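You operate a simulated robot arm through the tools that you are given. There is no shell and no other tool. Be economical: measure what you need, move in short steps, check, and stop when the job is done.

The job below is to be done with a simulated robot arm. You get a single attempt, and the scene is never put back.

Task
Dry the grey rod bundle in the oven's bake drawer at the heat on its band.
Fine: drawer shut; switch the oven off once the DRY lamp lights. Where these are worked on the way, their far stop is far enough and under half their travel is too little: bake drawer.

Only the result counts: the job must be done as asked and must still hold three seconds after the hand-in. Knocking over, shifting, dropping, spilling or breaking anything else fails it.

Robot
A 7-joint arm with a fingered hand, fixed in place. Base frame: the origin is at the foot of the arm, x ahead of it, y to its left, z up. Lengths are in mm, angles in rad, forces in N, time in s.
Its first joint turns from -2.007 to 2.007 rad. Payload 5 kg.
Tool frame: the origin (TCP) lies between the finger pads and is the grasp point; the fingertips stand 32 mm ahead of it; z points along the fingers, y is the line along which they close. The gripper opens to 160 mm. The gripper's body begins 89 mm behind the TCP. The gripper is a hand of 4 fingers: y runs from the thumb to the fingers, the wrist lies at [0, 0, -267] in the tool frame, and closing takes about 1.5 s.
Orientation is that of the tool frame in the base frame, as [roll, pitch, yaw] about the fixed x, y, z axes, in that order (R = Rz(yaw) Ry(pitch) Rx(roll)). With the fingers straight down and closing along the base's y, the tool's x points along the base's -x, its y along +y and its z along -z.

Tools
- The arm moves only by the tool jog_arm. Its argument "rows" is a list of rows, each a list of 6 numbers: the shift along the tool's x, y, z in mm, then the turn, a rotation vector about the tool's x, y, z in rad. In form: [[tx, ty, tz, rx, ry, rz], ...]. A call has 1 to 10 rows; each row shifts and turns the commanded pose from where the row before left it, along the tool's axes as they then stand. "grip" is the finger opening in mm, from 0 to 160, set as the call begins (left out, the last holds). A row lasts 0.2 s, in which the tool goes at most 50 mm and 0.15 rad; a call with a longer step from one row to the next is refused whole, and so is a gripper value outside its range. Where a pose cannot be reached the arm comes as near as it can. A force on the tool above 40 N (or 10 N above the force at the start of the call, whichever is more), or a blocked arm, ends the call early, and 0.2 s more pass. Each finger travels about 45 mm/s and halts on what it meets, pressing with about 33 N; the grip force reading is that of the motor and also rises with nothing between the fingers. The clock runs only during rows and for 0.2 s after the last one: add rows that do not move to give the fingers time. The reply holds the time, the measured pose of the TCP, the force on the tool along the base axes, the opening and the grip force, in the units named above and with some noise, with the torque about the TCP (base axes, N m) and any sound that the robot's microphone picked up, and new pictures: "pictures" is both (left out), scene, wrist or none.
- Cameras (640 x 400 px; columns grow to the right, rows downward): "scene" is fixed at [50.9, -520.6, 1273.5]; the picture's right is [0.49, -0.87, 0.00], its down [-0.38, -0.21, -0.90] and it looks along [0.78, 0.44, -0.44] (base axes); focal length 303 px, centre (320, 200). "wrist" rides on the gripper at [80, -4, -114] in the tool frame; the picture's right is [0.05, 1.00, 0.00], its down [-0.82, 0.04, -0.58] and it looks along [-0.58, 0.03, 0.82] (tool axes); focal length 265 px, centre (320, 200). There is no depth. A picture from a camera that has moved, and an enlarged one, comes with that camera's place and axes in the base frame and with its lens. The place of the scene camera against the robot may be out by one fixed shift of up to 25 mm in any direction.
- lift_body(by): slides the trunk up (or, below 0, down) by that many mm; the arm rides with it, the base frame stays. It gives what a move gives, with no picture.
- move_fingers(finger1, finger2, finger3, thumb_bend): sets how far each is bent, from 0 (flat) to 1 (curled in); at 0.3 the hand is open as for a grip, at 0.7 the pads meet at the TCP. One left out holds its place. A second passes; each finger stops where it meets its share of the squeeze, and holds until it gets a number again. A gripper value or a shape takes the hand back. It gives what a move gives, with no picture; readings hold the bend of each and the force on the fingers (four entries, about 0 where the hand has none), thumb and palm.
- set_grasp(shape): the hand has 4 fingers and takes this shape, open, in about a second: jaw (thumb against the fingers, like two jaws); tri (thumb and two fingers); tip (a fingertip pinch); poke (one finger out to press); point (the index stretched); flat (the hand flat); cup (the hand cupped); fist (a fist). The gripper value then closes the fingers along that shape, each until it touches; the sizes above hold for jaw. It gives what a move gives, with no picture.
- zoom(camera, box): a new picture of the part [left, top, right, bottom] of that camera's present view, enlarged. No time passes.
- hand_in(): hands the job in; it is judged then, once.

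Work in short steps. Places have to be worked out from the pictures, the camera data and where the tool is seen: move nearer, look again, correct. Check each grasp and each placing, and mend what went wrong. You have 120 turns and 200 pictures in all, those below and enlarged ones among them. Open the gripper and draw the arm clear of the work before you hand the job in, unless the task says otherwise; then end with one line.

The tools are called after "Emit:" as a command line: name --pt "numbers of a row" for each row, then --argument value for the rest, lists and objects as JSON in quotes. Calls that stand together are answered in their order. jog_arm: Moves the arm, as the interface text tells. Its arguments: {"type":"object","properties":{"rows":{"type":"array","items":{"type":"array","items":{"type":"number"}}},"grip":{"type":"number"},"pictures":{"type":"string","enum":["both","scene","wrist","none"]}},"required":["rows"]} The other tools are called the same way: lift_body (by) slides the trunk up or down; set_grasp (shape) gives the hand a shape; move_fingers (finger1, finger2, finger3, thumb_bend) moves the fingers one by one; zoom (camera, box) takes an enlarged picture of a part of a camera's view; hand_in () hands the job in.

At the start:

```text
time_s: 0.0
tcp_pos: [663.1, -321.5, 1147.2]
ee_rot: [3.141, -0.001, -3.141]
ft_force: [-1.1, 0.6, 0.3]
wrist_torque: [-0.01, -0.05, 0.0]
width: 159.9
grasp_force: 0.1
shape: jaw
bend: [0.3, 0.3, 0.3, 0.3]
finger forces: [0.0, 0.0, 0.1, 0.1, 0.0, 0.0]
trunk travel left (down, up): [-625.0, 365.0]
```

scene: 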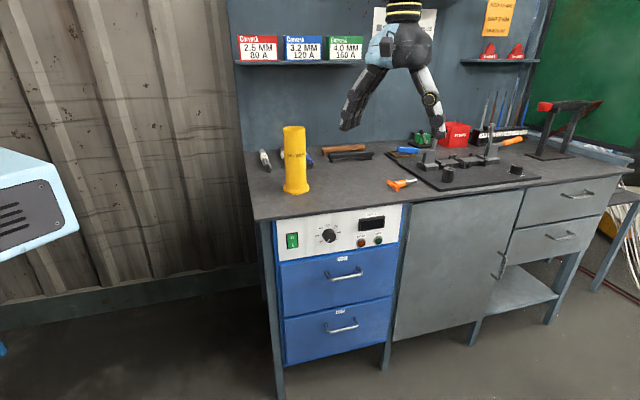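
wrist: 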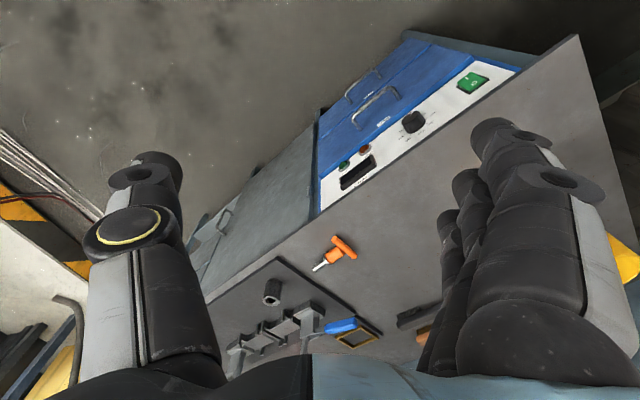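

The scene shows an oven with two drawers under the bench and a control panel. I'll enlarge the panel, the rods area and the shelf.

Emit:
zoom --camera "scene" --box '[260, 190, 420, 290]'

Emit:
zoom --camera "scene" --box '[240, 100, 400, 200]'

Emit:
zoom --camera "scene" --box '[380, 80, 540, 180]'

Emit:
zoom --camera "scene" --box '[230, 10, 390, 110]'

```text
4.00 times, centred on (340, 240) of scene
camera zoom: at [50.9, -520.6, 1273.5], right [0.49, -0.87, 0.0], down [-0.38, -0.21, -0.9], along [0.78, 0.44, -0.44], focal length 1213 px, centre (240, 40)
```

zoom: 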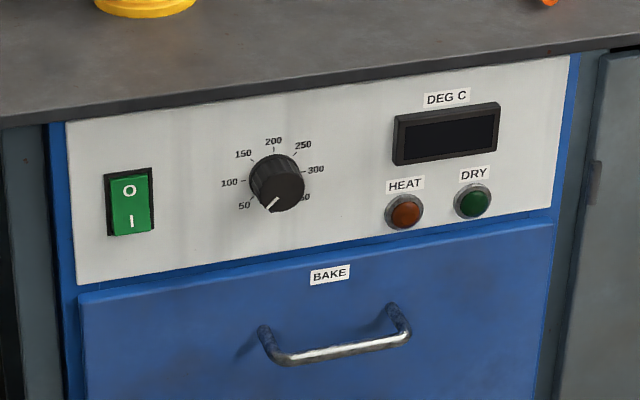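

```text
4.00 times, centred on (320, 150) of scene
camera zoom: at [50.9, -520.6, 1273.5], right [0.49, -0.87, 0.0], down [-0.38, -0.21, -0.9], along [0.78, 0.44, -0.44], focal length 1213 px, centre (320, 400)
```

zoom: 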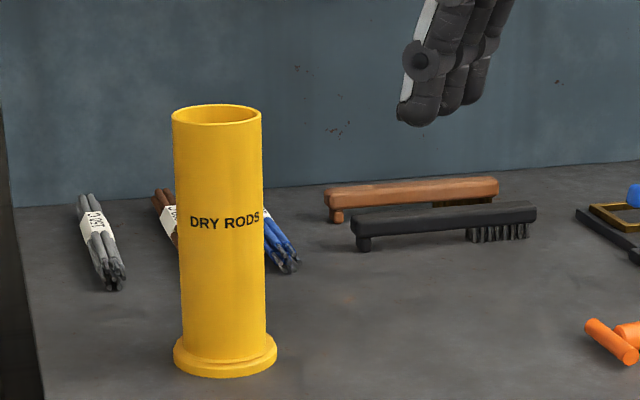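

```text
4.00 times, centred on (460, 130) of scene
camera zoom: at [50.9, -520.6, 1273.5], right [0.49, -0.87, 0.0], down [-0.38, -0.21, -0.9], along [0.78, 0.44, -0.44], focal length 1213 px, centre (-240, 480)
```

zoom: 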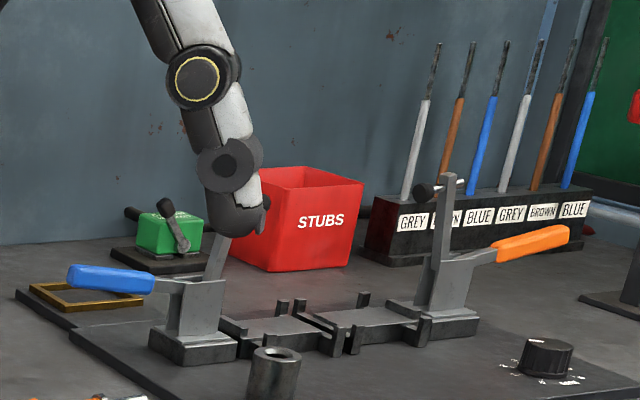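

```text
4.00 times, centred on (310, 60) of scene
camera zoom: at [50.9, -520.6, 1273.5], right [0.49, -0.87, 0.0], down [-0.38, -0.21, -0.9], along [0.78, 0.44, -0.44], focal length 1213 px, centre (360, 760)
```

zoom: 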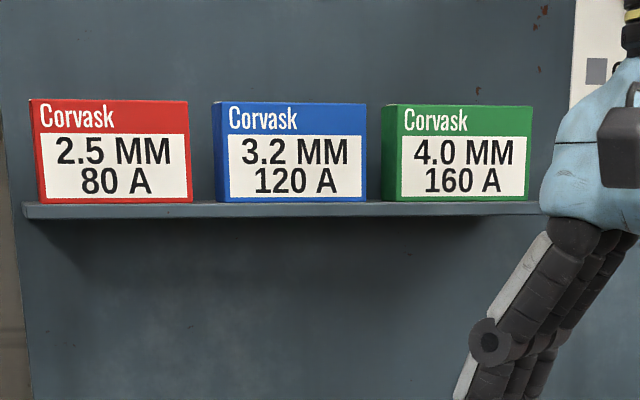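

Bench top is at about z≈900 and rotated ~42°, with the grey bundle near (905,205). I'll zoom tightly on its band and the sheet on the wall.

Emit:
zoom --camera "scene" --box '[250, 142, 282, 162]'

Emit:
zoom --camera "scene" --box '[250, 142, 314, 182]'

```text
16.00 times, centred on (266, 152) of scene
camera zoom: at [50.9, -520.6, 1273.5], right [0.49, -0.87, 0.0], down [-0.38, -0.21, -0.9], along [0.78, 0.44, -0.44], focal length 4852 px, centre (1184, 968)
```

zoom: 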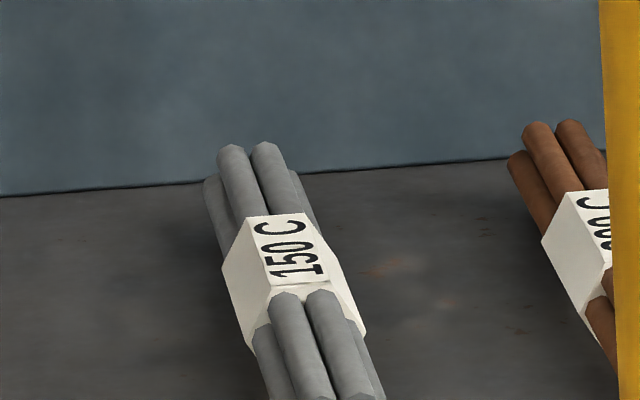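

```text
10.00 times, centred on (282, 162) of scene
camera zoom: at [50.9, -520.6, 1273.5], right [0.49, -0.87, 0.0], down [-0.38, -0.21, -0.9], along [0.78, 0.44, -0.44], focal length 3032 px, centre (700, 580)
```

zoom: 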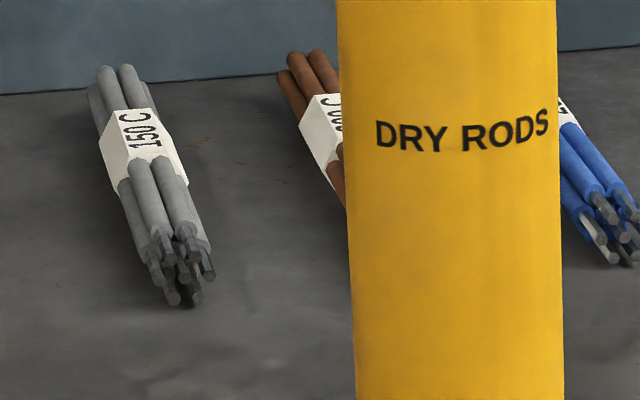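

Band reads 150 C. I'll first work the drawer: back the hand off the bench front and yaw it toward the bench normal (~42°).

Emit:
jog_arm --pt "41 -17 0 0 0 0" --pt "41 -17 0 0 0 0" --pt "41 -18 0 0 0 0" --pt "0 0 0 0 0 -0.147" --pt "0 0 0 0 0 -0.147" --pt "0 0 0 0 0 -0.147" --pt "0 0 0 0 0 -0.147" --pt "0 0 0 0 0 -0.147" --pt "0 0 0 0 0 0"

```text
time_s: 2.0
tcp_pos: [539.7, -373.9, 1148.3]
ee_rot: [3.141, -0.002, -2.405]
ft_force: [0.4, 0.3, -0.9]
wrist_torque: [0.05, 0.0, 0.02]
width: 160.0
grasp_force: 0.1
shape: jaw
bend: [0.3, 0.3, 0.3, 0.3]
finger forces: [0.0, 0.0, 0.0, 0.0, 0.0, 0.1]
trunk travel left (down, up): [-625.0, 365.0]
camera wrist: at [483.6, -431.4, 1260.5], right [-0.71, 0.7, 0.0], down [0.58, 0.58, 0.58], along [0.41, 0.41, -0.82], focal length 265 px, centre (320, 200)
```

scene: 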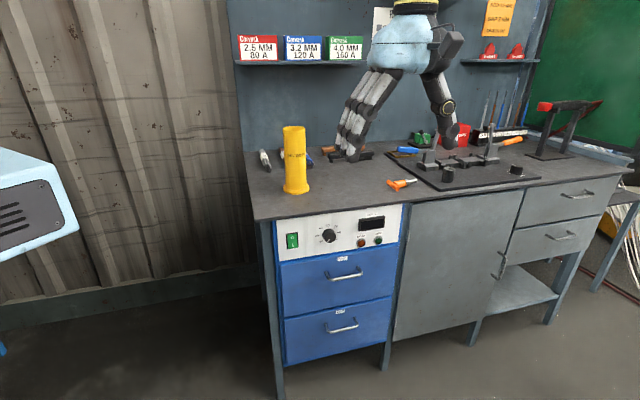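
wrist: 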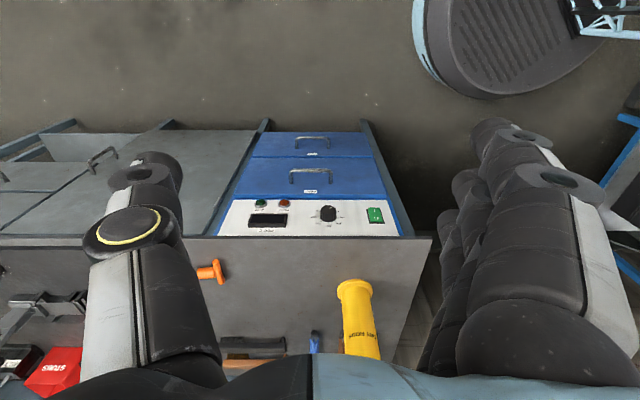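

Bench front is at 45° exactly (n≈(.707,.707)). Now pitch the hand to point horizontally along the bench normal.

Emit:
jog_arm --pt "0 0 0 0 0 -0.049" --pt "0 0 0 0 -0.15 0" --pt "0 0 0 0 -0.15 0" --pt "0 0 0 0 -0.15 0" --pt "0 0 0 0 -0.15 0" --pt "0 0 0 0 -0.15 0" --pt "0 0 0 0 -0.15 0" --pt "0 0 0 0 -0.15 0" --pt "0 0 0 0 -0.15 0" --pt "0 0 0 0 -0.15 0" --pictures "none"

Emit:
jog_arm --pt "0 0 0 0 -0.15 0" --pt "0 0 0 0 -0.071 0" --pt "0 0 0 0 0 0"

```text
time_s: 4.4
tcp_pos: [586.9, -322.4, 1150.6]
ee_rot: [-3.099, 1.319, -2.203]
ft_force: [0.1, 1.1, -0.8]
wrist_torque: [0.03, 0.02, -0.02]
width: 160.0
grasp_force: 0.1
shape: jaw
bend: [0.3, 0.3, 0.3, 0.3]
finger forces: [0.0, 0.1, 0.0, 0.0, 0.0, 0.0]
out of reach, approached as far as the arm can: row 10
trunk travel left (down, up): [-625.0, 365.0]
stopped in row 10: the arm was blocked; the commanded pose is now the measured one
```

```text
time_s: 5.2
tcp_pos: [586.4, -322.3, 1152.4]
ee_rot: [-2.772, 1.543, -1.876]
ft_force: [-0.3, 0.0, 0.0]
wrist_torque: [-0.01, -0.02, 0.04]
width: 160.2
grasp_force: 0.1
shape: jaw
bend: [0.3, 0.3, 0.3, 0.3]
finger forces: [0.0, 0.0, 0.0, 0.1, 0.0, 0.0]
trunk travel left (down, up): [-625.0, 365.0]
camera wrist: at [518.6, -417.2, 1074.0], right [-0.78, 0.62, -0.06], down [-0.39, -0.4, 0.83], along [0.49, 0.67, 0.55], focal length 265 px, centre (320, 200)
```

scene: 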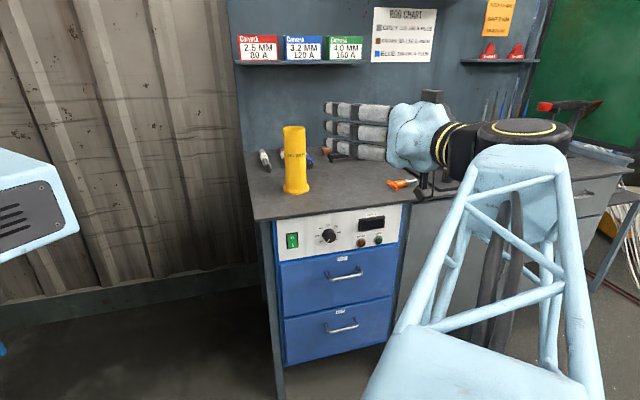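
wrist: 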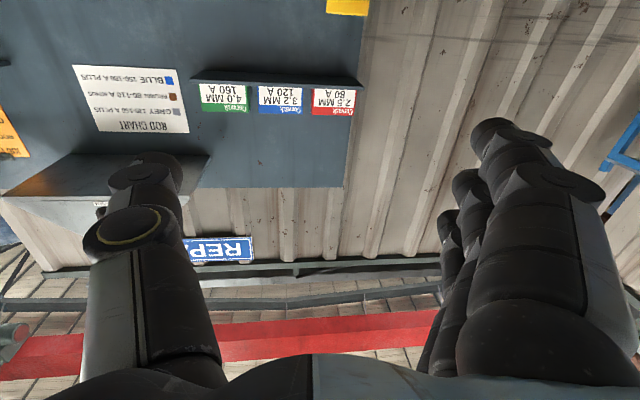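

The hand is nearly horizontal; correct yaw by ~0.1 and begin rolling it so the closing line becomes vertical.

Emit:
jog_arm --pt "0 0 0 0.107 0 0" --pt "0 0 0 0 0 0.15" --pt "0 0 0 0 0 0.15" --pt "0 0 0 0 0 0.15" --pt "0 0 0 0 0 0.15" --pt "0 0 0 0 0 0.15" --pt "0 0 0 0 0 0.15" --pt "0 0 0 0 0 0.15" --pt "0 0 0 0 0 0.15" --pt "0 0 0 0 0 0.15" --pictures "none"

Emit:
jog_arm --pt "0 0 0 0 0 0.15" --pt "0 0 0 0 0 0.071" --pt "0 0 0 0 0 0"

```text
time_s: 7.6
tcp_pos: [601.5, -294.3, 1150.4]
ee_rot: [1.573, 0.219, 2.406]
ft_force: [0.6, -0.2, 0.5]
wrist_torque: [-0.02, 0.02, -0.02]
width: 160.2
grasp_force: 0.0
shape: jaw
bend: [0.3, 0.3, 0.3, 0.3]
finger forces: [0.1, 0.0, 0.0, 0.0, 0.0, 0.0]
trunk travel left (down, up): [-625.0, 365.0]
stopped in row 10: the arm was blocked; the commanded pose is now the measured one
```

```text
time_s: 8.4
tcp_pos: [601.0, -298.9, 1152.0]
ee_rot: [1.576, 0.0, 2.4]
ft_force: [-0.1, 0.0, 0.5]
wrist_torque: [0.0, -0.01, -0.01]
width: 159.8
grasp_force: 0.1
shape: jaw
bend: [0.3, 0.3, 0.3, 0.3]
finger forces: [0.0, 0.0, 0.1, 0.0, 0.0, 0.0]
trunk travel left (down, up): [-625.0, 365.0]
camera wrist: at [464.9, -328.9, 1146.8], right [-0.03, 0.04, 1.0], down [0.21, -0.98, 0.05], along [0.98, 0.21, 0.03], focal length 265 px, centre (320, 200)
```

scene: 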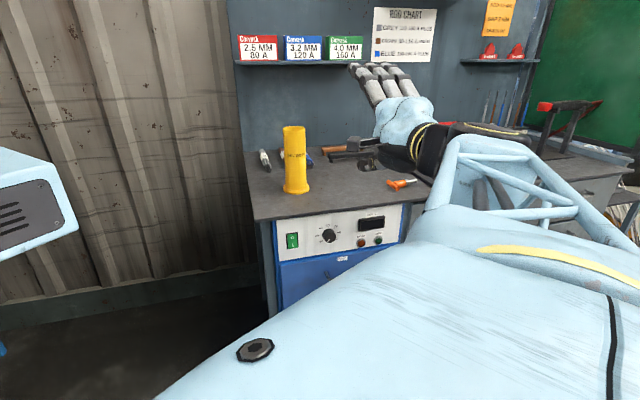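
wrist: 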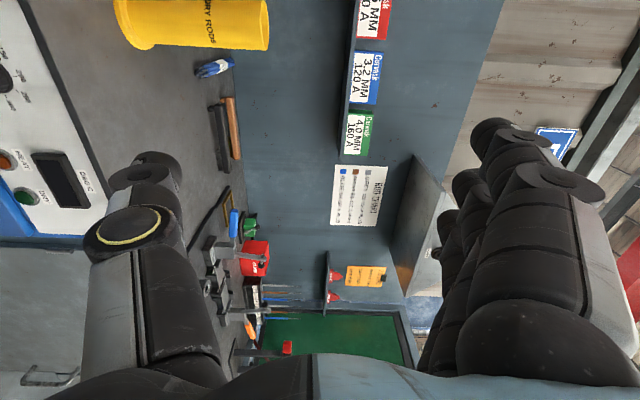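

Orientation good (closing vertical). Fix the small yaw and lower the trunk to the level of the panel/drawer, in front of the bench.

Emit:
lift_body --by -400

Emit:
jog_arm --pt "0 0 0 0 -0.044 0" --pt "0 0 0 0 0 0"

```text
time_s: 12.2
tcp_pos: [608.2, -297.0, 746.5]
ee_rot: [1.587, -0.004, 2.404]
ft_force: [-0.7, -0.1, 0.5]
wrist_torque: [0.01, -0.02, 0.0]
width: 159.7
grasp_force: 0.0
shape: jaw
bend: [0.3, 0.3, 0.3, 0.3]
finger forces: [0.1, 0.0, 0.0, 0.0, 0.0, 0.0]
trunk travel left (down, up): [-225.0, 765.0]
```

```text
time_s: 12.8
tcp_pos: [612.4, -290.9, 746.3]
ee_rot: [1.59, -0.004, 2.371]
ft_force: [-0.3, 0.3, 0.8]
wrist_torque: [0.0, -0.03, 0.0]
width: 160.0
grasp_force: 0.1
shape: jaw
bend: [0.3, 0.3, 0.3, 0.3]
finger forces: [0.0, 0.1, 0.0, 0.1, 0.0, 0.0]
trunk travel left (down, up): [-225.0, 765.0]
camera wrist: at [475.6, -317.5, 743.8], right [-0.02, 0.05, 1.0], down [0.18, -0.98, 0.05], along [0.98, 0.19, 0.01], focal length 265 px, centre (320, 200)
```

scene: 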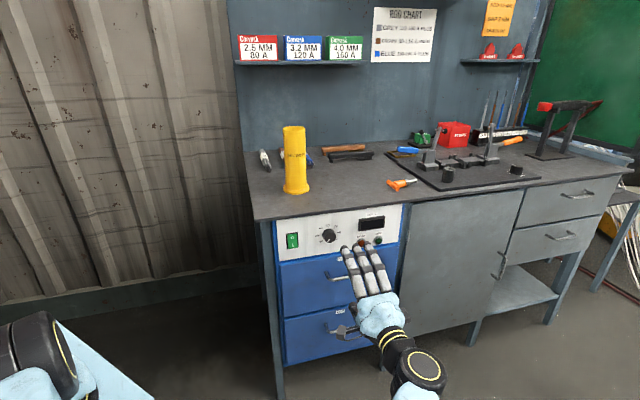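
wrist: 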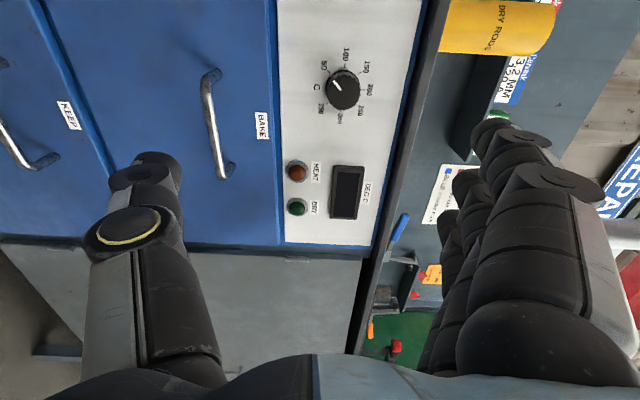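

Triangulating between the two poses puts the panel at n≈430, display z≈785, and the bake handle around u≈660, n≈400, z≈620. I move down and forward toward the handle, with narrower fingers, and look again.

Emit:
jog_arm --pt "-5 -40 20 0 0 0" --pt "-5 -40 20 0 0 0" --pt "-5 -40 20 0 0 0" --pt "0 0 0 0 0 0" --pt "0 0 0 0 0 0" --grip 80

```text
time_s: 14.0
tcp_pos: [651.3, -270.3, 629.8]
ee_rot: [1.575, 0.003, 2.348]
ft_force: [0.6, -0.7, 0.3]
wrist_torque: [-0.01, -0.02, 0.01]
width: 80.6
grasp_force: 0.0
shape: jaw
bend: [0.72, 0.72, 0.72, 0.7]
finger forces: [0.0, 0.0, 0.0, 0.1, 0.0, 0.1]
trunk travel left (down, up): [-225.0, 765.0]
camera wrist: at [514.7, -295.4, 625.5], right [-0.03, 0.04, 1.0], down [0.16, -0.99, 0.05], along [0.99, 0.16, 0.03], focal length 265 px, centre (320, 200)
```

scene: 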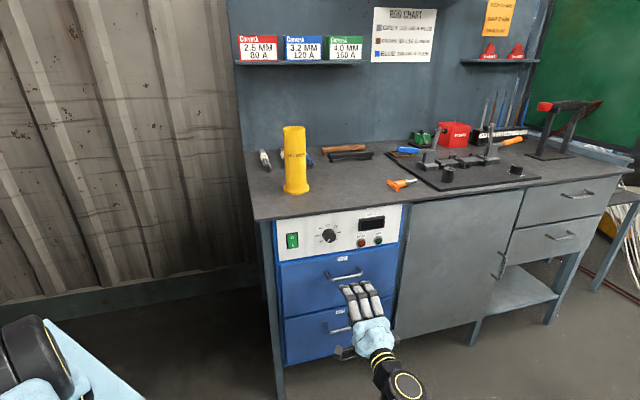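
wrist: 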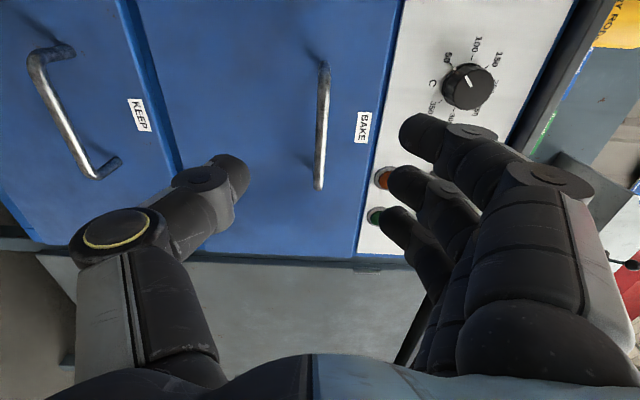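

Handle bar triangulates to n≈398, u 611–732, z≈630, level with the TCP. I advance ~115 mm and 18 mm sideways to bracket the bar.

Emit:
jog_arm --pt "-9 0 35 0 0 0" --pt "-9 0 35 0 0 0" --pt "0 0 25 0 0 0" --pt "0 0 18 0 0 0" --pt "0 0 0 0 0 0"

```text
time_s: 15.2
tcp_pos: [745.9, -206.5, 629.5]
ee_rot: [1.577, 0.001, 2.348]
ft_force: [0.2, 0.2, 0.2]
wrist_torque: [0.0, -0.06, 0.02]
width: 80.5
grasp_force: 0.0
shape: jaw
bend: [0.72, 0.72, 0.72, 0.7]
finger forces: [0.1, 0.0, 0.0, 0.0, 0.0, 0.0]
trunk travel left (down, up): [-225.0, 765.0]
camera wrist: at [609.5, -229.1, 624.8], right [-0.03, 0.04, 1.0], down [0.16, -0.99, 0.05], along [0.99, 0.16, 0.03], focal length 265 px, centre (320, 200)
```

scene: 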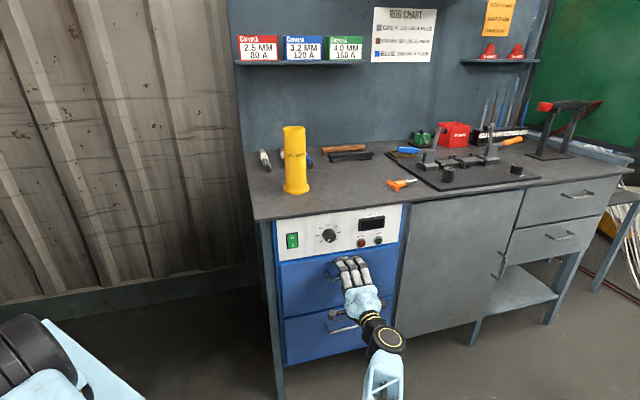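
wrist: 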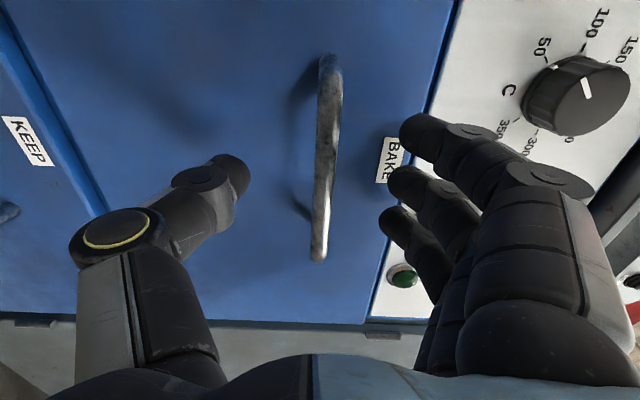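

Consistent with the bar at n≈398 and TCP at n≈381. Advance 9 mm and close on the bar.

Emit:
jog_arm --pt "0 0 9 0 0 0" --pt "0 0 0 0 0 0" --pt "0 0 0 0 0 0" --pt "0 0 0 0 0 0" --pt "0 0 0 0 0 0" --pt "0 0 0 0 0 0" --pt "0 0 0 0 0 0" --pt "0 0 0 0 0 0" --grip 0 --pictures "wrist"

```text
time_s: 17.0
tcp_pos: [751.9, -199.2, 630.5]
ee_rot: [1.578, 0.005, 2.346]
ft_force: [-0.9, -1.8, 3.4]
wrist_torque: [-0.04, 0.04, 0.02]
width: 0.0
grasp_force: 33.5
shape: jaw
bend: [0.68, 0.65, 0.67, 0.68]
finger forces: [4.3, 0.0, 5.1, 0.1, 0.5, 0.0]
trunk travel left (down, up): [-225.0, 765.0]
camera wrist: at [614.3, -223.1, 625.8], right [-0.03, 0.04, 1.0], down [0.16, -0.99, 0.05], along [0.99, 0.16, 0.03], focal length 265 px, centre (320, 200)
```

wrist: 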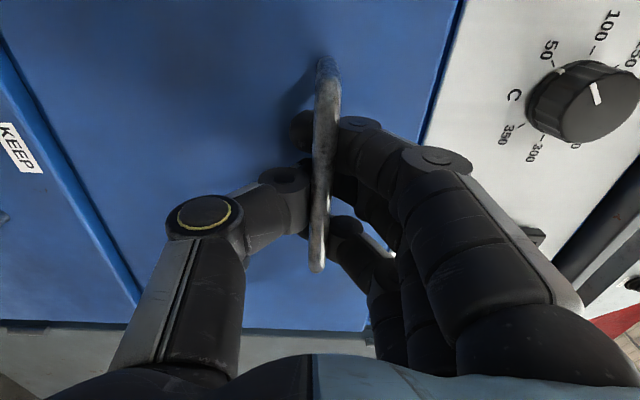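

The fingers are hooked around the bar. Pull the drawer out along −n.

Emit:
jog_arm --pt "0 0 -15 0 0 0" --pt "0 0 -20 0 0 0" --pt "0 0 -20 0 0 0" --pt "0 0 -20 0 0 0" --pt "0 0 -20 0 0 0"

```text
time_s: 18.2
tcp_pos: [685.2, -266.7, 631.3]
ee_rot: [1.577, 0.0, 2.348]
ft_force: [6.9, -7.6, -2.8]
wrist_torque: [0.0, 0.03, 0.0]
width: 0.2
grasp_force: 33.2
shape: jaw
bend: [0.68, 0.65, 0.67, 0.68]
finger forces: [4.4, 0.0, 5.4, 0.0, 2.7, 0.0]
trunk travel left (down, up): [-225.0, 765.0]
camera wrist: at [546.3, -289.8, 626.8], right [-0.03, 0.04, 1.0], down [0.16, -0.99, 0.05], along [0.99, 0.16, 0.02], focal length 265 px, centre (320, 200)
```

scene: 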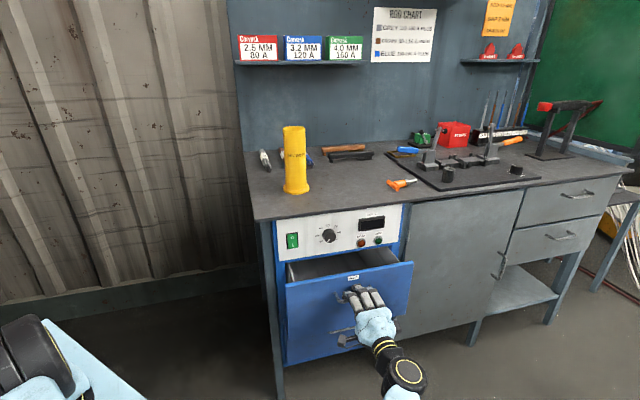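
wrist: 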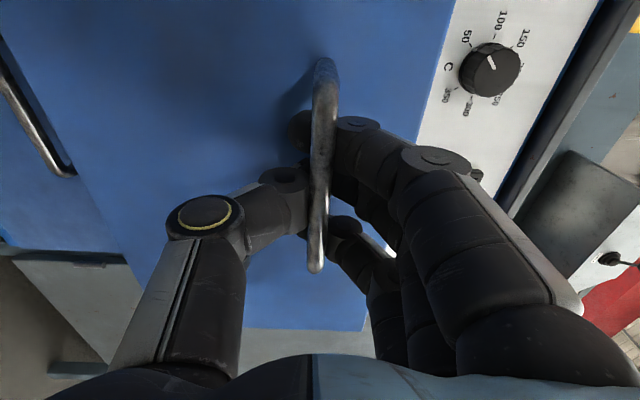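

The drawer slides out. Keep pulling to its far stop.

Emit:
jog_arm --pt "0 0 -25 0 0 0" --pt "0 0 -25 0 0 0" --pt "0 0 -25 0 0 0" --pt "0 0 -25 0 0 0" --pt "0 0 -25 0 0 0" --pt "0 0 -25 0 0 0" --pt "0 0 -25 0 0 0" --pt "0 0 -25 0 0 0" --pictures "scene"

```text
time_s: 19.8
tcp_pos: [592.6, -353.0, 621.9]
ee_rot: [1.565, -0.011, 2.404]
ft_force: [9.6, -8.3, 14.5]
wrist_torque: [0.03, 0.15, -0.17]
width: 0.0
grasp_force: 32.7
shape: jaw
bend: [0.66, 0.66, 0.67, 0.68]
finger forces: [12.0, 0.1, 10.3, 0.0, 0.0, 0.0]
trunk travel left (down, up): [-225.0, 765.0]
stopped in row 8: the force on the tool passed its limit at 42 N (the readings are from after the stop); the commanded pose is now the measured one
```

scene: 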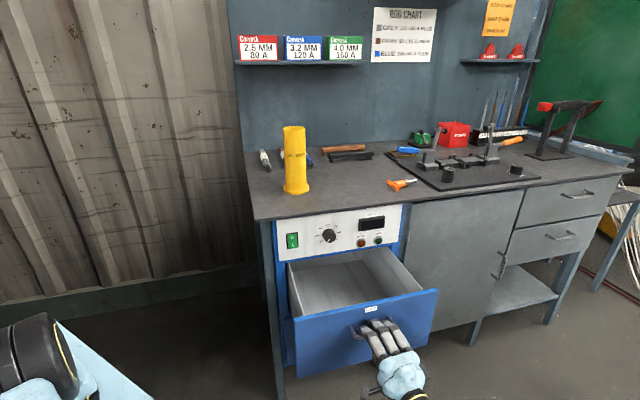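

Drawer reached its stop (travel ≈220 mm). Release the bar and back away.

Emit:
jog_arm --pt "0 0 0 0 0 0" --pt "0 0 0 0 0 0" --pt "0 0 0 0 0 0" --pt "0 0 0 0 0 0" --pt "0 0 0 0 0 0" --pt "0 0 0 0 0 0" --grip 90 --pictures "wrist"

```text
time_s: 21.2
tcp_pos: [591.3, -352.6, 622.7]
ee_rot: [1.571, -0.01, 2.407]
ft_force: [0.1, 0.5, 0.1]
wrist_torque: [0.0, -0.03, -0.03]
width: 89.5
grasp_force: 0.0
shape: jaw
bend: [0.71, 0.71, 0.71, 0.7]
finger forces: [0.0, 0.0, 0.0, 0.1, 0.1, 0.1]
trunk travel left (down, up): [-225.0, 765.0]
camera wrist: at [455.7, -384.7, 618.2], right [-0.03, 0.03, 1.0], down [0.22, -0.98, 0.03], along [0.98, 0.22, 0.02], focal length 265 px, centre (320, 200)
```

wrist: 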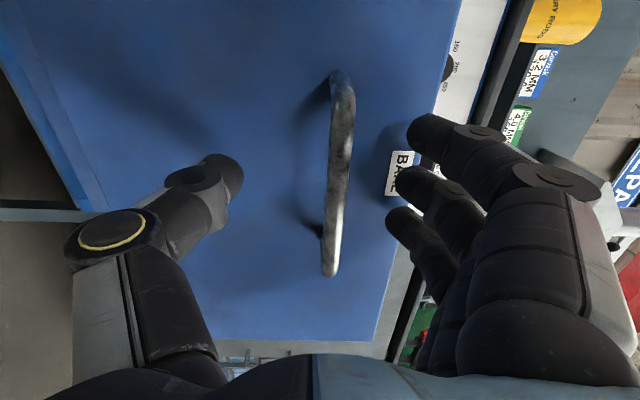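

Fingers are clear of the bar. Back off, then raise the trunk.

Emit:
jog_arm --pt "0 0 -35 0 0 0" --pt "0 0 -35 0 0 0" --pt "0 0 -20 0 0 0" --pictures "none"

Emit:
lift_body --by 450

Emit:
jog_arm --pt "0 0 0 0 0 0"

```text
time_s: 22.2
tcp_pos: [561.6, -380.5, 615.1]
ee_rot: [1.551, -0.019, 2.477]
ft_force: [-1.5, -1.1, -0.2]
wrist_torque: [-0.03, -0.01, -0.01]
width: 89.7
grasp_force: 0.1
shape: jaw
bend: [0.71, 0.71, 0.71, 0.7]
finger forces: [0.1, 0.0, 0.0, 0.0, 0.0, 0.0]
trunk travel left (down, up): [-225.0, 765.0]
stopped in row 3: the arm was blocked; the commanded pose is now the measured one
```

```text
refused: 450 is not a number from -400 to 400
```

```text
time_s: 22.6
tcp_pos: [561.5, -382.9, 616.7]
ee_rot: [1.552, -0.018, 2.475]
ft_force: [-1.3, -0.2, -1.1]
wrist_torque: [0.0, 0.03, 0.0]
width: 89.6
grasp_force: 0.0
shape: jaw
bend: [0.71, 0.71, 0.71, 0.7]
finger forces: [0.0, 0.0, 0.0, 0.0, 0.0, 0.1]
trunk travel left (down, up): [-225.0, 765.0]
camera wrist: at [428.5, -422.8, 610.3], right [-0.04, 0.01, 1.0], down [0.28, -0.96, 0.02], along [0.96, 0.28, 0.04], focal length 265 px, centre (320, 200)
```

scene: 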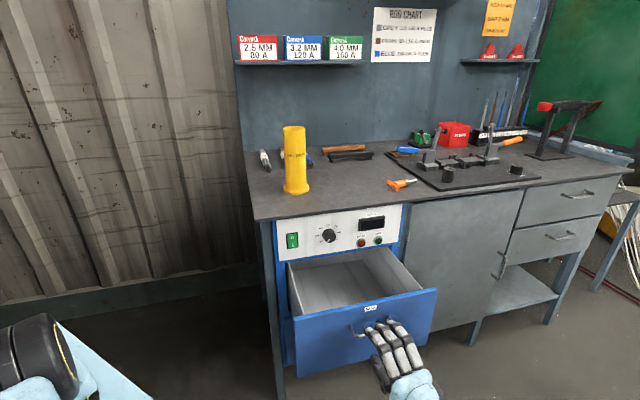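
wrist: 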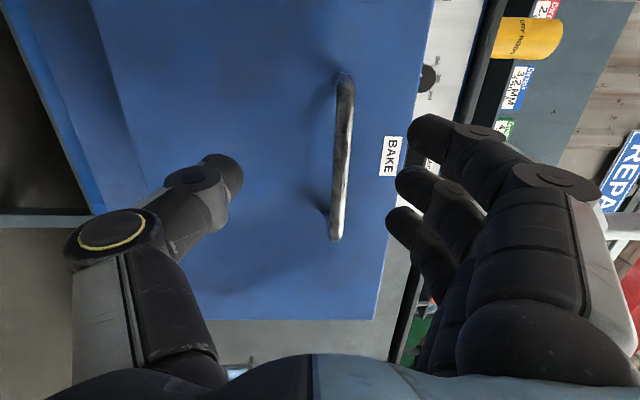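

Tips are ~20 mm clear of the bar. Raise the trunk 400 mm.

Emit:
lift_body --by 400

Emit:
lift_body --by 130

```text
time_s: 26.5
tcp_pos: [555.0, -382.9, 1026.5]
ee_rot: [1.546, -0.009, 2.474]
ft_force: [0.3, -0.2, 0.2]
wrist_torque: [-0.03, -0.01, -0.01]
width: 90.4
grasp_force: 0.1
shape: jaw
bend: [0.71, 0.71, 0.71, 0.7]
finger forces: [0.0, 0.0, 0.1, 0.0, 0.1, 0.0]
trunk travel left (down, up): [-625.0, 365.0]
```

```text
time_s: 28.1
tcp_pos: [554.8, -383.3, 1154.9]
ee_rot: [1.546, -0.009, 2.474]
ft_force: [0.7, 0.6, 0.8]
wrist_torque: [0.01, 0.03, 0.0]
width: 90.4
grasp_force: 0.2
shape: jaw
bend: [0.71, 0.71, 0.71, 0.7]
finger forces: [0.1, 0.0, 0.1, 0.1, 0.0, 0.0]
trunk travel left (down, up): [-755.0, 235.0]
```

Rotate the hand back to pointing down (closing line along the bench front, across the bundle).

Emit:
jog_arm --pt "0 0 0 0 0 -0.15" --pt "0 0 0 0 0 -0.15" --pt "0 0 0 0 0 -0.15" --pt "0 0 0 0 0 -0.15" --pt "0 0 0 0 0 -0.15" --pt "0 0 0 0 0 -0.15" --pt "0 0 0 0 0 -0.15" --pt "0 0 0 0 0 -0.15" --pt "0 0 0 0 0 -0.15" --pt "0 0 0 0 0 -0.15" --grip 110 --pictures "none"

Emit:
jog_arm --pt "0 0 0 0 0 -0.05" --pt "0 0 0 0 0.15 0" --pt "0 0 0 0 0.15 0" --pt "0 0 0 0 0.15 0" --pt "0 0 0 0 0.15 0" --pt "0 0 0 0 0.15 0" --pt "0 0 0 0 0.15 0" --pt "0 0 0 0 0.15 0" --pt "0 0 0 0 0.15 0" --pt "0 0 0 0 0.15 0"

```text
time_s: 30.4
tcp_pos: [552.3, -406.8, 1188.4]
ee_rot: [2.955, 1.419, -2.402]
ft_force: [0.4, 0.2, -0.4]
wrist_torque: [0.0, 0.0, 0.04]
width: 109.9
grasp_force: 0.1
shape: jaw
bend: [0.68, 0.68, 0.68, 0.64]
finger forces: [0.0, 0.0, 0.1, 0.0, 0.1, 0.1]
trunk travel left (down, up): [-755.0, 235.0]
stopped in row 10: the arm was blocked; the commanded pose is now the measured one
```

```text
time_s: 32.6
tcp_pos: [548.0, -410.6, 1188.4]
ee_rot: [-3.122, 0.074, -2.22]
ft_force: [-0.7, 0.9, 0.1]
wrist_torque: [-0.03, 0.0, 0.02]
width: 109.7
grasp_force: 0.1
shape: jaw
bend: [0.68, 0.68, 0.68, 0.64]
finger forces: [0.0, 0.1, 0.1, 0.0, 0.0, 0.0]
trunk travel left (down, up): [-755.0, 235.0]
camera wrist: at [497.2, -483.5, 1295.8], right [-0.83, 0.56, -0.02], down [0.42, 0.65, 0.63], along [0.37, 0.51, -0.77], focal length 265 px, centre (320, 200)
```

scene: 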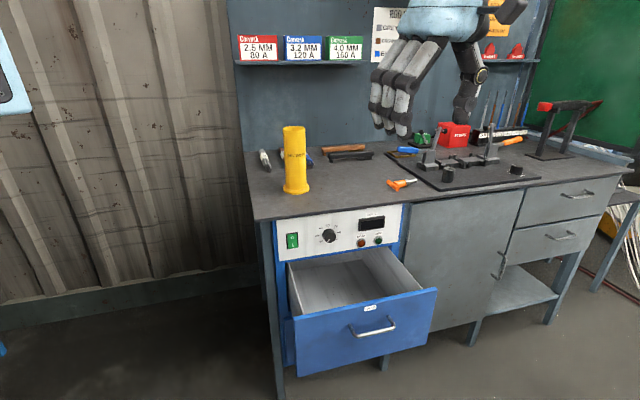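
wrist: 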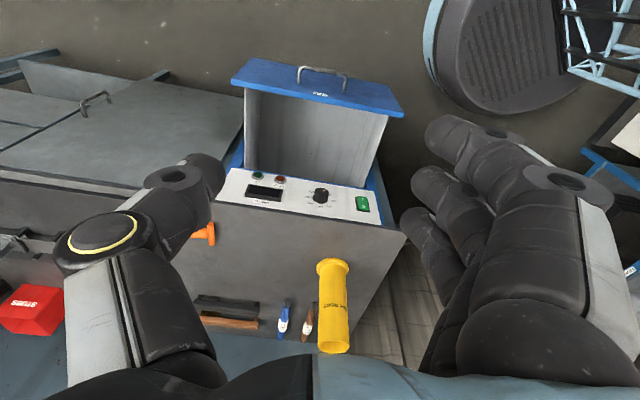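

Drawer is ~330 mm wide inside, so the bundle will fit across it. Straighten the hand and travel, above the canister's height, toward the grey bundle.

Emit:
jog_arm --pt "0 0 0 0 0.074 0" --pt "0 0 0 0 0 0.136" --pt "-43 12.6 0 0 0 0" --pt "-43 12.6 0 0 0 0" --pt "-43 12.6 0 0 0 0" --pt "-43 12.6 0 0 0 0" --pt "-43 12.6 0 0 0 0" --pt "-43 12.6 0 0 0 0" --pt "-43 12.6 0 0 0 0" --pt "0 0 0 0 0 0" --pictures "none"

Emit:
jog_arm --pt "-43 12.6 0 0 0 0" --pt "-43 12.6 0 0 0 0" --pt "-43 12.6 0 0 0 0" --pt "-43 12.6 0 0 0 0" --pt "-43 12.6 0 0 0 0" --pt "-43 12.6 0 0 0 0" --pt "-43 12.6 0 0 0 0" --pt "0 0 0 0 0 0"

```text
time_s: 34.8
tcp_pos: [699.0, -138.5, 1186.7]
ee_rot: [-3.123, 0.007, -2.358]
ft_force: [-0.6, -0.8, -0.2]
wrist_torque: [-0.03, -0.02, 0.01]
width: 109.7
grasp_force: 0.1
shape: jaw
bend: [0.68, 0.68, 0.68, 0.64]
finger forces: [0.0, 0.0, 0.0, 0.0, 0.1, 0.0]
trunk travel left (down, up): [-755.0, 235.0]
```

```text
time_s: 36.6
tcp_pos: [847.6, 132.4, 1190.4]
ee_rot: [-3.12, 0.005, -2.359]
ft_force: [-0.4, -0.8, -0.8]
wrist_torque: [0.04, -0.01, 0.01]
width: 109.7
grasp_force: 0.0
shape: jaw
bend: [0.68, 0.68, 0.68, 0.64]
finger forces: [0.0, 0.0, 0.1, 0.0, 0.1, 0.1]
trunk travel left (down, up): [-755.0, 235.0]
camera wrist: at [790.6, 72.6, 1303.9], right [-0.74, 0.67, -0.02], down [0.54, 0.61, 0.58], along [0.4, 0.42, -0.81], focal length 265 px, centre (320, 200)
```

scene: 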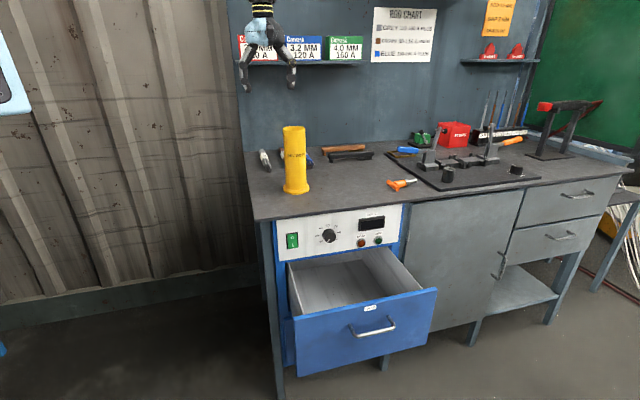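
wrist: 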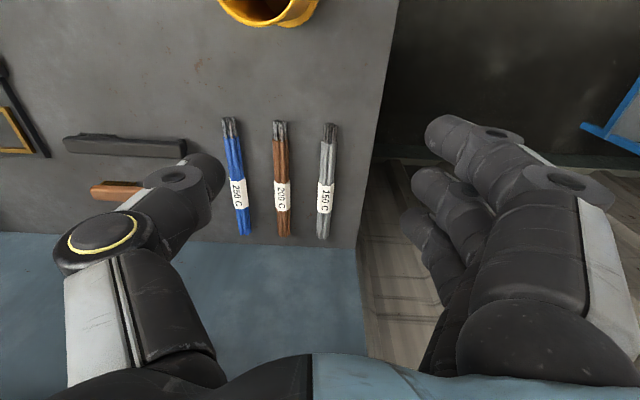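

Grey bundle (150 C) seen at u≈489, n 765–1018, with the band at n≈905. I tilt the tool 0.45 rad outward for reach and move over it at n≈880.

Emit:
jog_arm --pt "0 0 0 0 -0.15 0" --pt "0 0 0 0 -0.15 0" --pt "0 0 0 0 -0.15 0" --pt "-42.1 4.2 20.3 0 0 0" --pt "-42.1 4.2 20.3 0 0 0" --pt "-42.1 4.2 20.3 0 0 0" --pt "-42.1 4.2 20.3 0 0 0" --pt "0 0 0 0 0 0" --grip 85

```text
time_s: 38.4
tcp_pos: [969.1, 281.6, 1186.4]
ee_rot: [-3.119, 0.453, -2.349]
ft_force: [0.0, 0.1, 0.6]
wrist_torque: [-0.01, -0.01, 0.01]
width: 85.7
grasp_force: 0.1
shape: jaw
bend: [0.72, 0.72, 0.72, 0.7]
finger forces: [0.1, 0.0, 0.1, 0.1, 0.0, 0.0]
trunk travel left (down, up): [-755.0, 235.0]
camera wrist: at [885.4, 191.8, 1253.1], right [-0.74, 0.67, -0.04], down [0.3, 0.38, 0.88], along [0.61, 0.63, -0.48], focal length 265 px, centre (320, 200)
```

scene: 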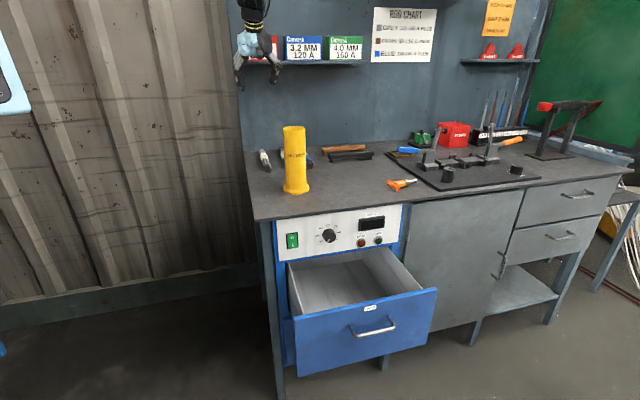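
wrist: 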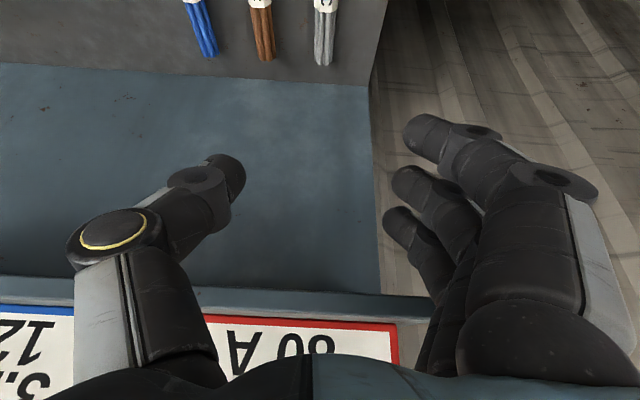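

TCP is over the bundle (n≈884,u≈486), shelf is further back (~n 937+). Lower with the trunk to z≈960 and look.

Emit:
lift_body --by -226

Emit:
jog_arm --pt "0 0 0 0 0 0"

```text
time_s: 40.8
tcp_pos: [970.0, 281.4, 961.5]
ee_rot: [-3.12, 0.455, -2.349]
ft_force: [-0.6, -0.4, 0.2]
wrist_torque: [-0.02, 0.02, 0.02]
width: 85.8
grasp_force: 0.1
shape: jaw
bend: [0.72, 0.72, 0.72, 0.7]
finger forces: [0.1, 0.1, 0.0, 0.0, 0.1, 0.0]
trunk travel left (down, up): [-529.0, 461.0]
```

```text
time_s: 41.1
tcp_pos: [969.7, 282.0, 960.9]
ee_rot: [-3.118, 0.455, -2.346]
ft_force: [-0.5, 0.3, -0.1]
wrist_torque: [0.01, -0.01, 0.0]
width: 85.8
grasp_force: 0.1
shape: jaw
bend: [0.72, 0.72, 0.72, 0.7]
finger forces: [0.0, 0.0, 0.0, 0.0, 0.1, 0.1]
trunk travel left (down, up): [-529.0, 461.0]
camera wrist: at [885.4, 192.6, 1026.7], right [-0.74, 0.67, -0.04], down [0.3, 0.38, 0.88], along [0.61, 0.63, -0.48], focal length 265 px, centre (320, 200)
```

scene: 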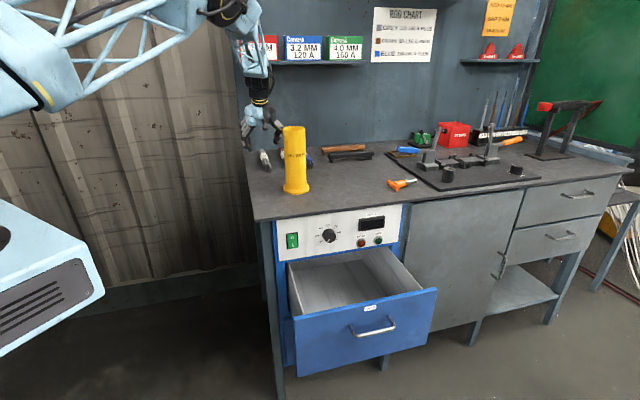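
wrist: 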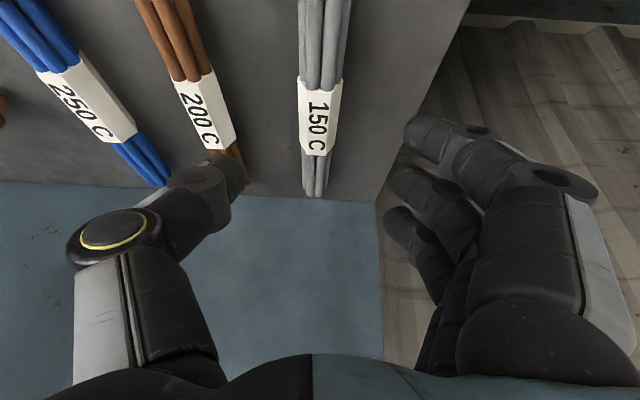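

Bench z≈867; bundle center u≈489, n≈887; brown bundle's edge at u≈547, so I narrow the opening to 64 and descend 50 mm.

Emit:
jog_arm --pt "0 -2 0 0 0 0" --pt "0 0 0 0 0 0" --pt "7.5 0 15.5 0 0 0" --pt "7.5 0 15.5 0 0 0" --pt "7 0 14 0 0 0" --pt "0 0 0 0 0 0" --grip 64 --pictures "wrist"

```text
time_s: 42.5
tcp_pos: [970.7, 279.0, 911.5]
ee_rot: [-3.119, 0.455, -2.347]
ft_force: [-0.1, 0.1, 0.1]
wrist_torque: [0.01, 0.03, 0.0]
width: 64.7
grasp_force: 0.0
shape: jaw
bend: [0.73, 0.73, 0.73, 0.7]
finger forces: [0.1, 0.0, 0.0, 0.0, 0.0, 0.1]
trunk travel left (down, up): [-529.0, 461.0]
camera wrist: at [886.5, 190.1, 977.7], right [-0.74, 0.67, -0.04], down [0.3, 0.38, 0.88], along [0.61, 0.63, -0.48], focal length 265 px, centre (320, 200)
```

wrist: 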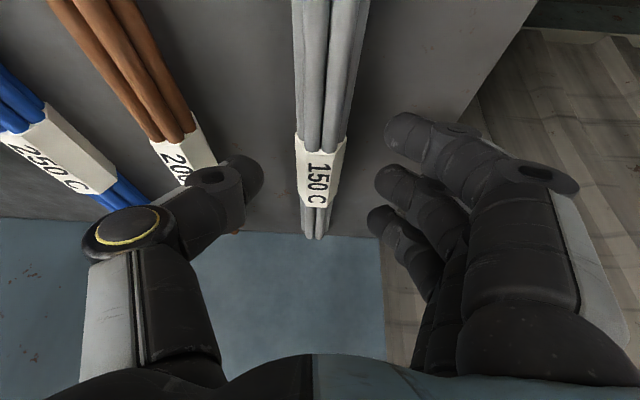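

Bundle is centred between thumb and fingers. Descend another 8 mm and close.

Emit:
jog_arm --pt "3.5 0 7.2 0 0 0" --pt "0 0 0 0 0 0" --pictures "none"

Emit:
zoom --camera "wrist" --box '[180, 60, 460, 235]'

```text
time_s: 43.1
tcp_pos: [971.3, 279.9, 906.7]
ee_rot: [-3.118, 0.456, -2.348]
ft_force: [-1.6, 0.9, 12.4]
wrist_torque: [0.25, 0.66, 0.0]
width: 65.0
grasp_force: 0.0
shape: jaw
bend: [0.74, 0.73, 0.73, 0.7]
finger forces: [13.3, 0.1, 0.1, 0.0, 0.0, 0.0]
trunk travel left (down, up): [-529.0, 461.0]
```

```text
2.29 times, centred on (320, 148) of wrist
camera zoom: at [887.2, 190.7, 971.9], right [-0.74, 0.67, -0.04], down [0.29, 0.38, 0.88], along [0.61, 0.63, -0.48], focal length 607 px, centre (320, 320)
```

zoom: 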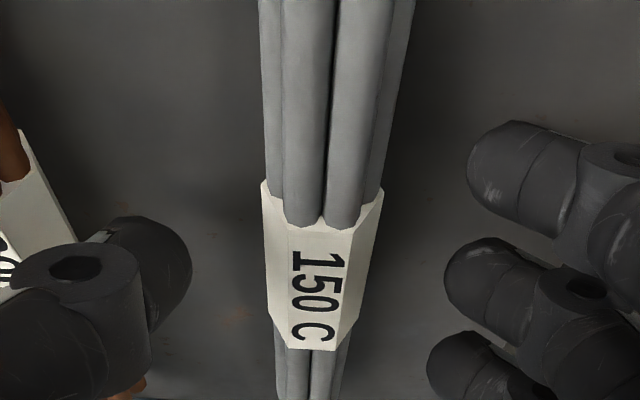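

One fingertip is touching the bench (13 N). Raise 3 mm and close.

Emit:
jog_arm --pt "-1.5 0 -3 0 0 0" --pt "0 0 0 0 0 0" --pt "0 0 0 0 0 0" --pt "0 0 0 0 0 0" --pt "0 0 0 0 0 0" --pt "0 0 0 0 0 0" --pt "0 0 0 0 0 0" --grip 0 --pictures "wrist"

```text
time_s: 44.8
tcp_pos: [970.9, 279.4, 907.4]
ee_rot: [-3.118, 0.455, -2.347]
ft_force: [2.4, -1.7, 9.1]
wrist_torque: [0.01, -0.09, 0.08]
width: 6.8
grasp_force: 33.7
shape: jaw
bend: [0.75, 0.68, 0.69, 0.71]
finger forces: [2.3, 20.1, 0.0, 0.0, 24.0, 0.0]
trunk travel left (down, up): [-529.0, 461.0]
camera wrist: at [887.5, 190.3, 973.7], right [-0.74, 0.67, -0.04], down [0.3, 0.38, 0.88], along [0.61, 0.63, -0.48], focal length 265 px, centre (320, 200)
```

wrist: 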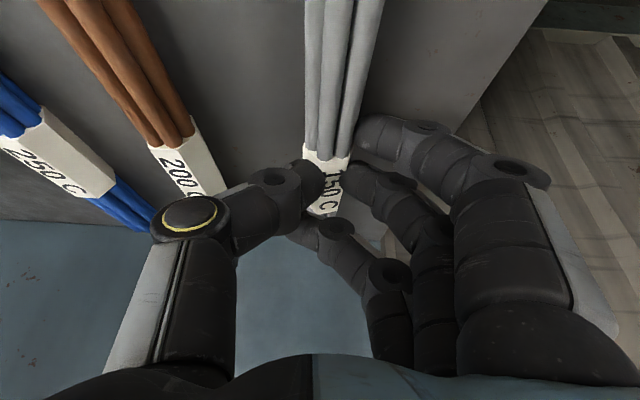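

Emit:
zoom --camera "wrist" --box '[220, 100, 420, 225]'

```text
3.20 times, centred on (320, 162) of wrist
camera zoom: at [887.5, 190.3, 973.7], right [-0.74, 0.67, -0.04], down [0.3, 0.38, 0.88], along [0.61, 0.63, -0.48], focal length 849 px, centre (320, 320)
```

zoom: 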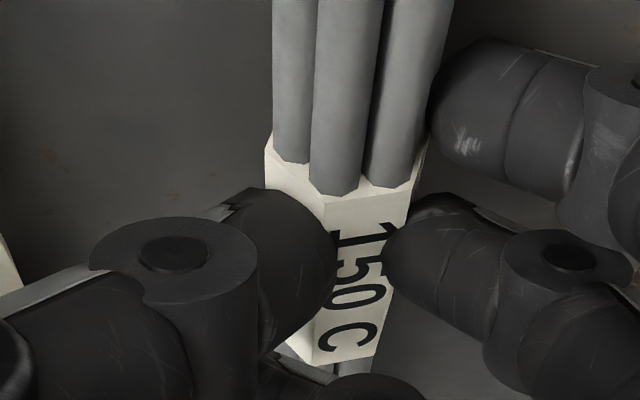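

The grip is too high on the band because the tilt staggers the fingers. Open, rise 30 mm, take most of the tilt out and try again.

Emit:
jog_arm --pt "0 0 0 0 0 0" --pt "0 0 0 0 0 0" --pt "0 0 0 0 0 0" --pt "0 0 0 0 0 0" --pt "-6.5 0 -13.5 0 0 0" --pt "-6.5 0 -13.5 0 0 0" --pt "0 0 0 0 0.13 0" --pt "0 0 0 0 0.13 0" --pt "10 0 0 0 0.12 0" --pt "0 0 0 0 0 0" --grip 64 --pictures "wrist"

```text
time_s: 47.0
tcp_pos: [962.2, 273.5, 934.7]
ee_rot: [-3.122, 0.073, -2.357]
ft_force: [0.3, 0.0, -0.5]
wrist_torque: [-0.01, -0.01, 0.0]
width: 63.5
grasp_force: 0.0
shape: jaw
bend: [0.73, 0.73, 0.73, 0.7]
finger forces: [0.1, 0.1, 0.1, 0.0, 0.1, 0.1]
trunk travel left (down, up): [-529.0, 461.0]
camera wrist: at [902.7, 208.0, 1041.3], right [-0.74, 0.67, -0.02], down [0.51, 0.58, 0.63], along [0.44, 0.46, -0.77], focal length 265 px, centre (320, 200)
```

wrist: 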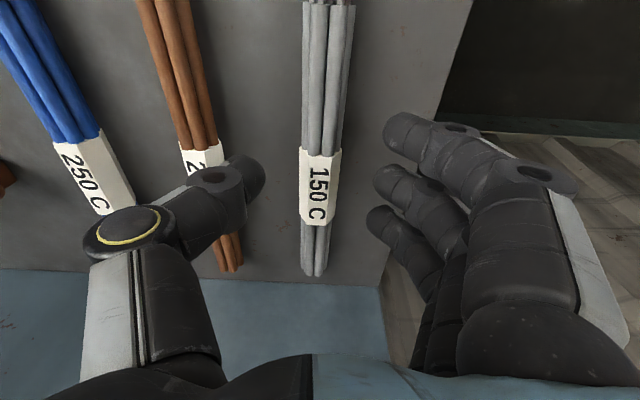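

Nearly vertical and reachable. Descend to z≈904.

Emit:
jog_arm --pt "1 0 14 0 0 0" --pt "1 0 12 0 0 0" --pt "0 0 4 0 0 0" --pt "0 0 0 0 0 0" --pictures "none"

```text
time_s: 48.0
tcp_pos: [963.9, 274.5, 903.2]
ee_rot: [-3.121, 0.076, -2.356]
ft_force: [0.5, 0.0, 0.5]
wrist_torque: [0.04, -0.01, 0.01]
width: 63.2
grasp_force: 0.0
shape: jaw
bend: [0.73, 0.73, 0.73, 0.7]
finger forces: [0.0, 0.0, 0.1, 0.1, 0.1, 0.0]
trunk travel left (down, up): [-529.0, 461.0]
```

No contact yet; go down a little more and feel.

Emit:
jog_arm --pt "0 0 3 0 0 0" --pt "0 0 3 0 0 0" --pt "0 0 0 0 0 0" --pictures "none"

```text
time_s: 48.8
tcp_pos: [965.2, 272.5, 897.6]
ee_rot: [-3.122, 0.076, -2.356]
ft_force: [-0.5, 0.3, -1.0]
wrist_torque: [-0.05, -0.01, -0.01]
width: 63.5
grasp_force: 0.2
shape: jaw
bend: [0.73, 0.73, 0.73, 0.7]
finger forces: [0.1, 0.1, 0.0, 0.0, 0.0, 0.0]
trunk travel left (down, up): [-529.0, 461.0]
```

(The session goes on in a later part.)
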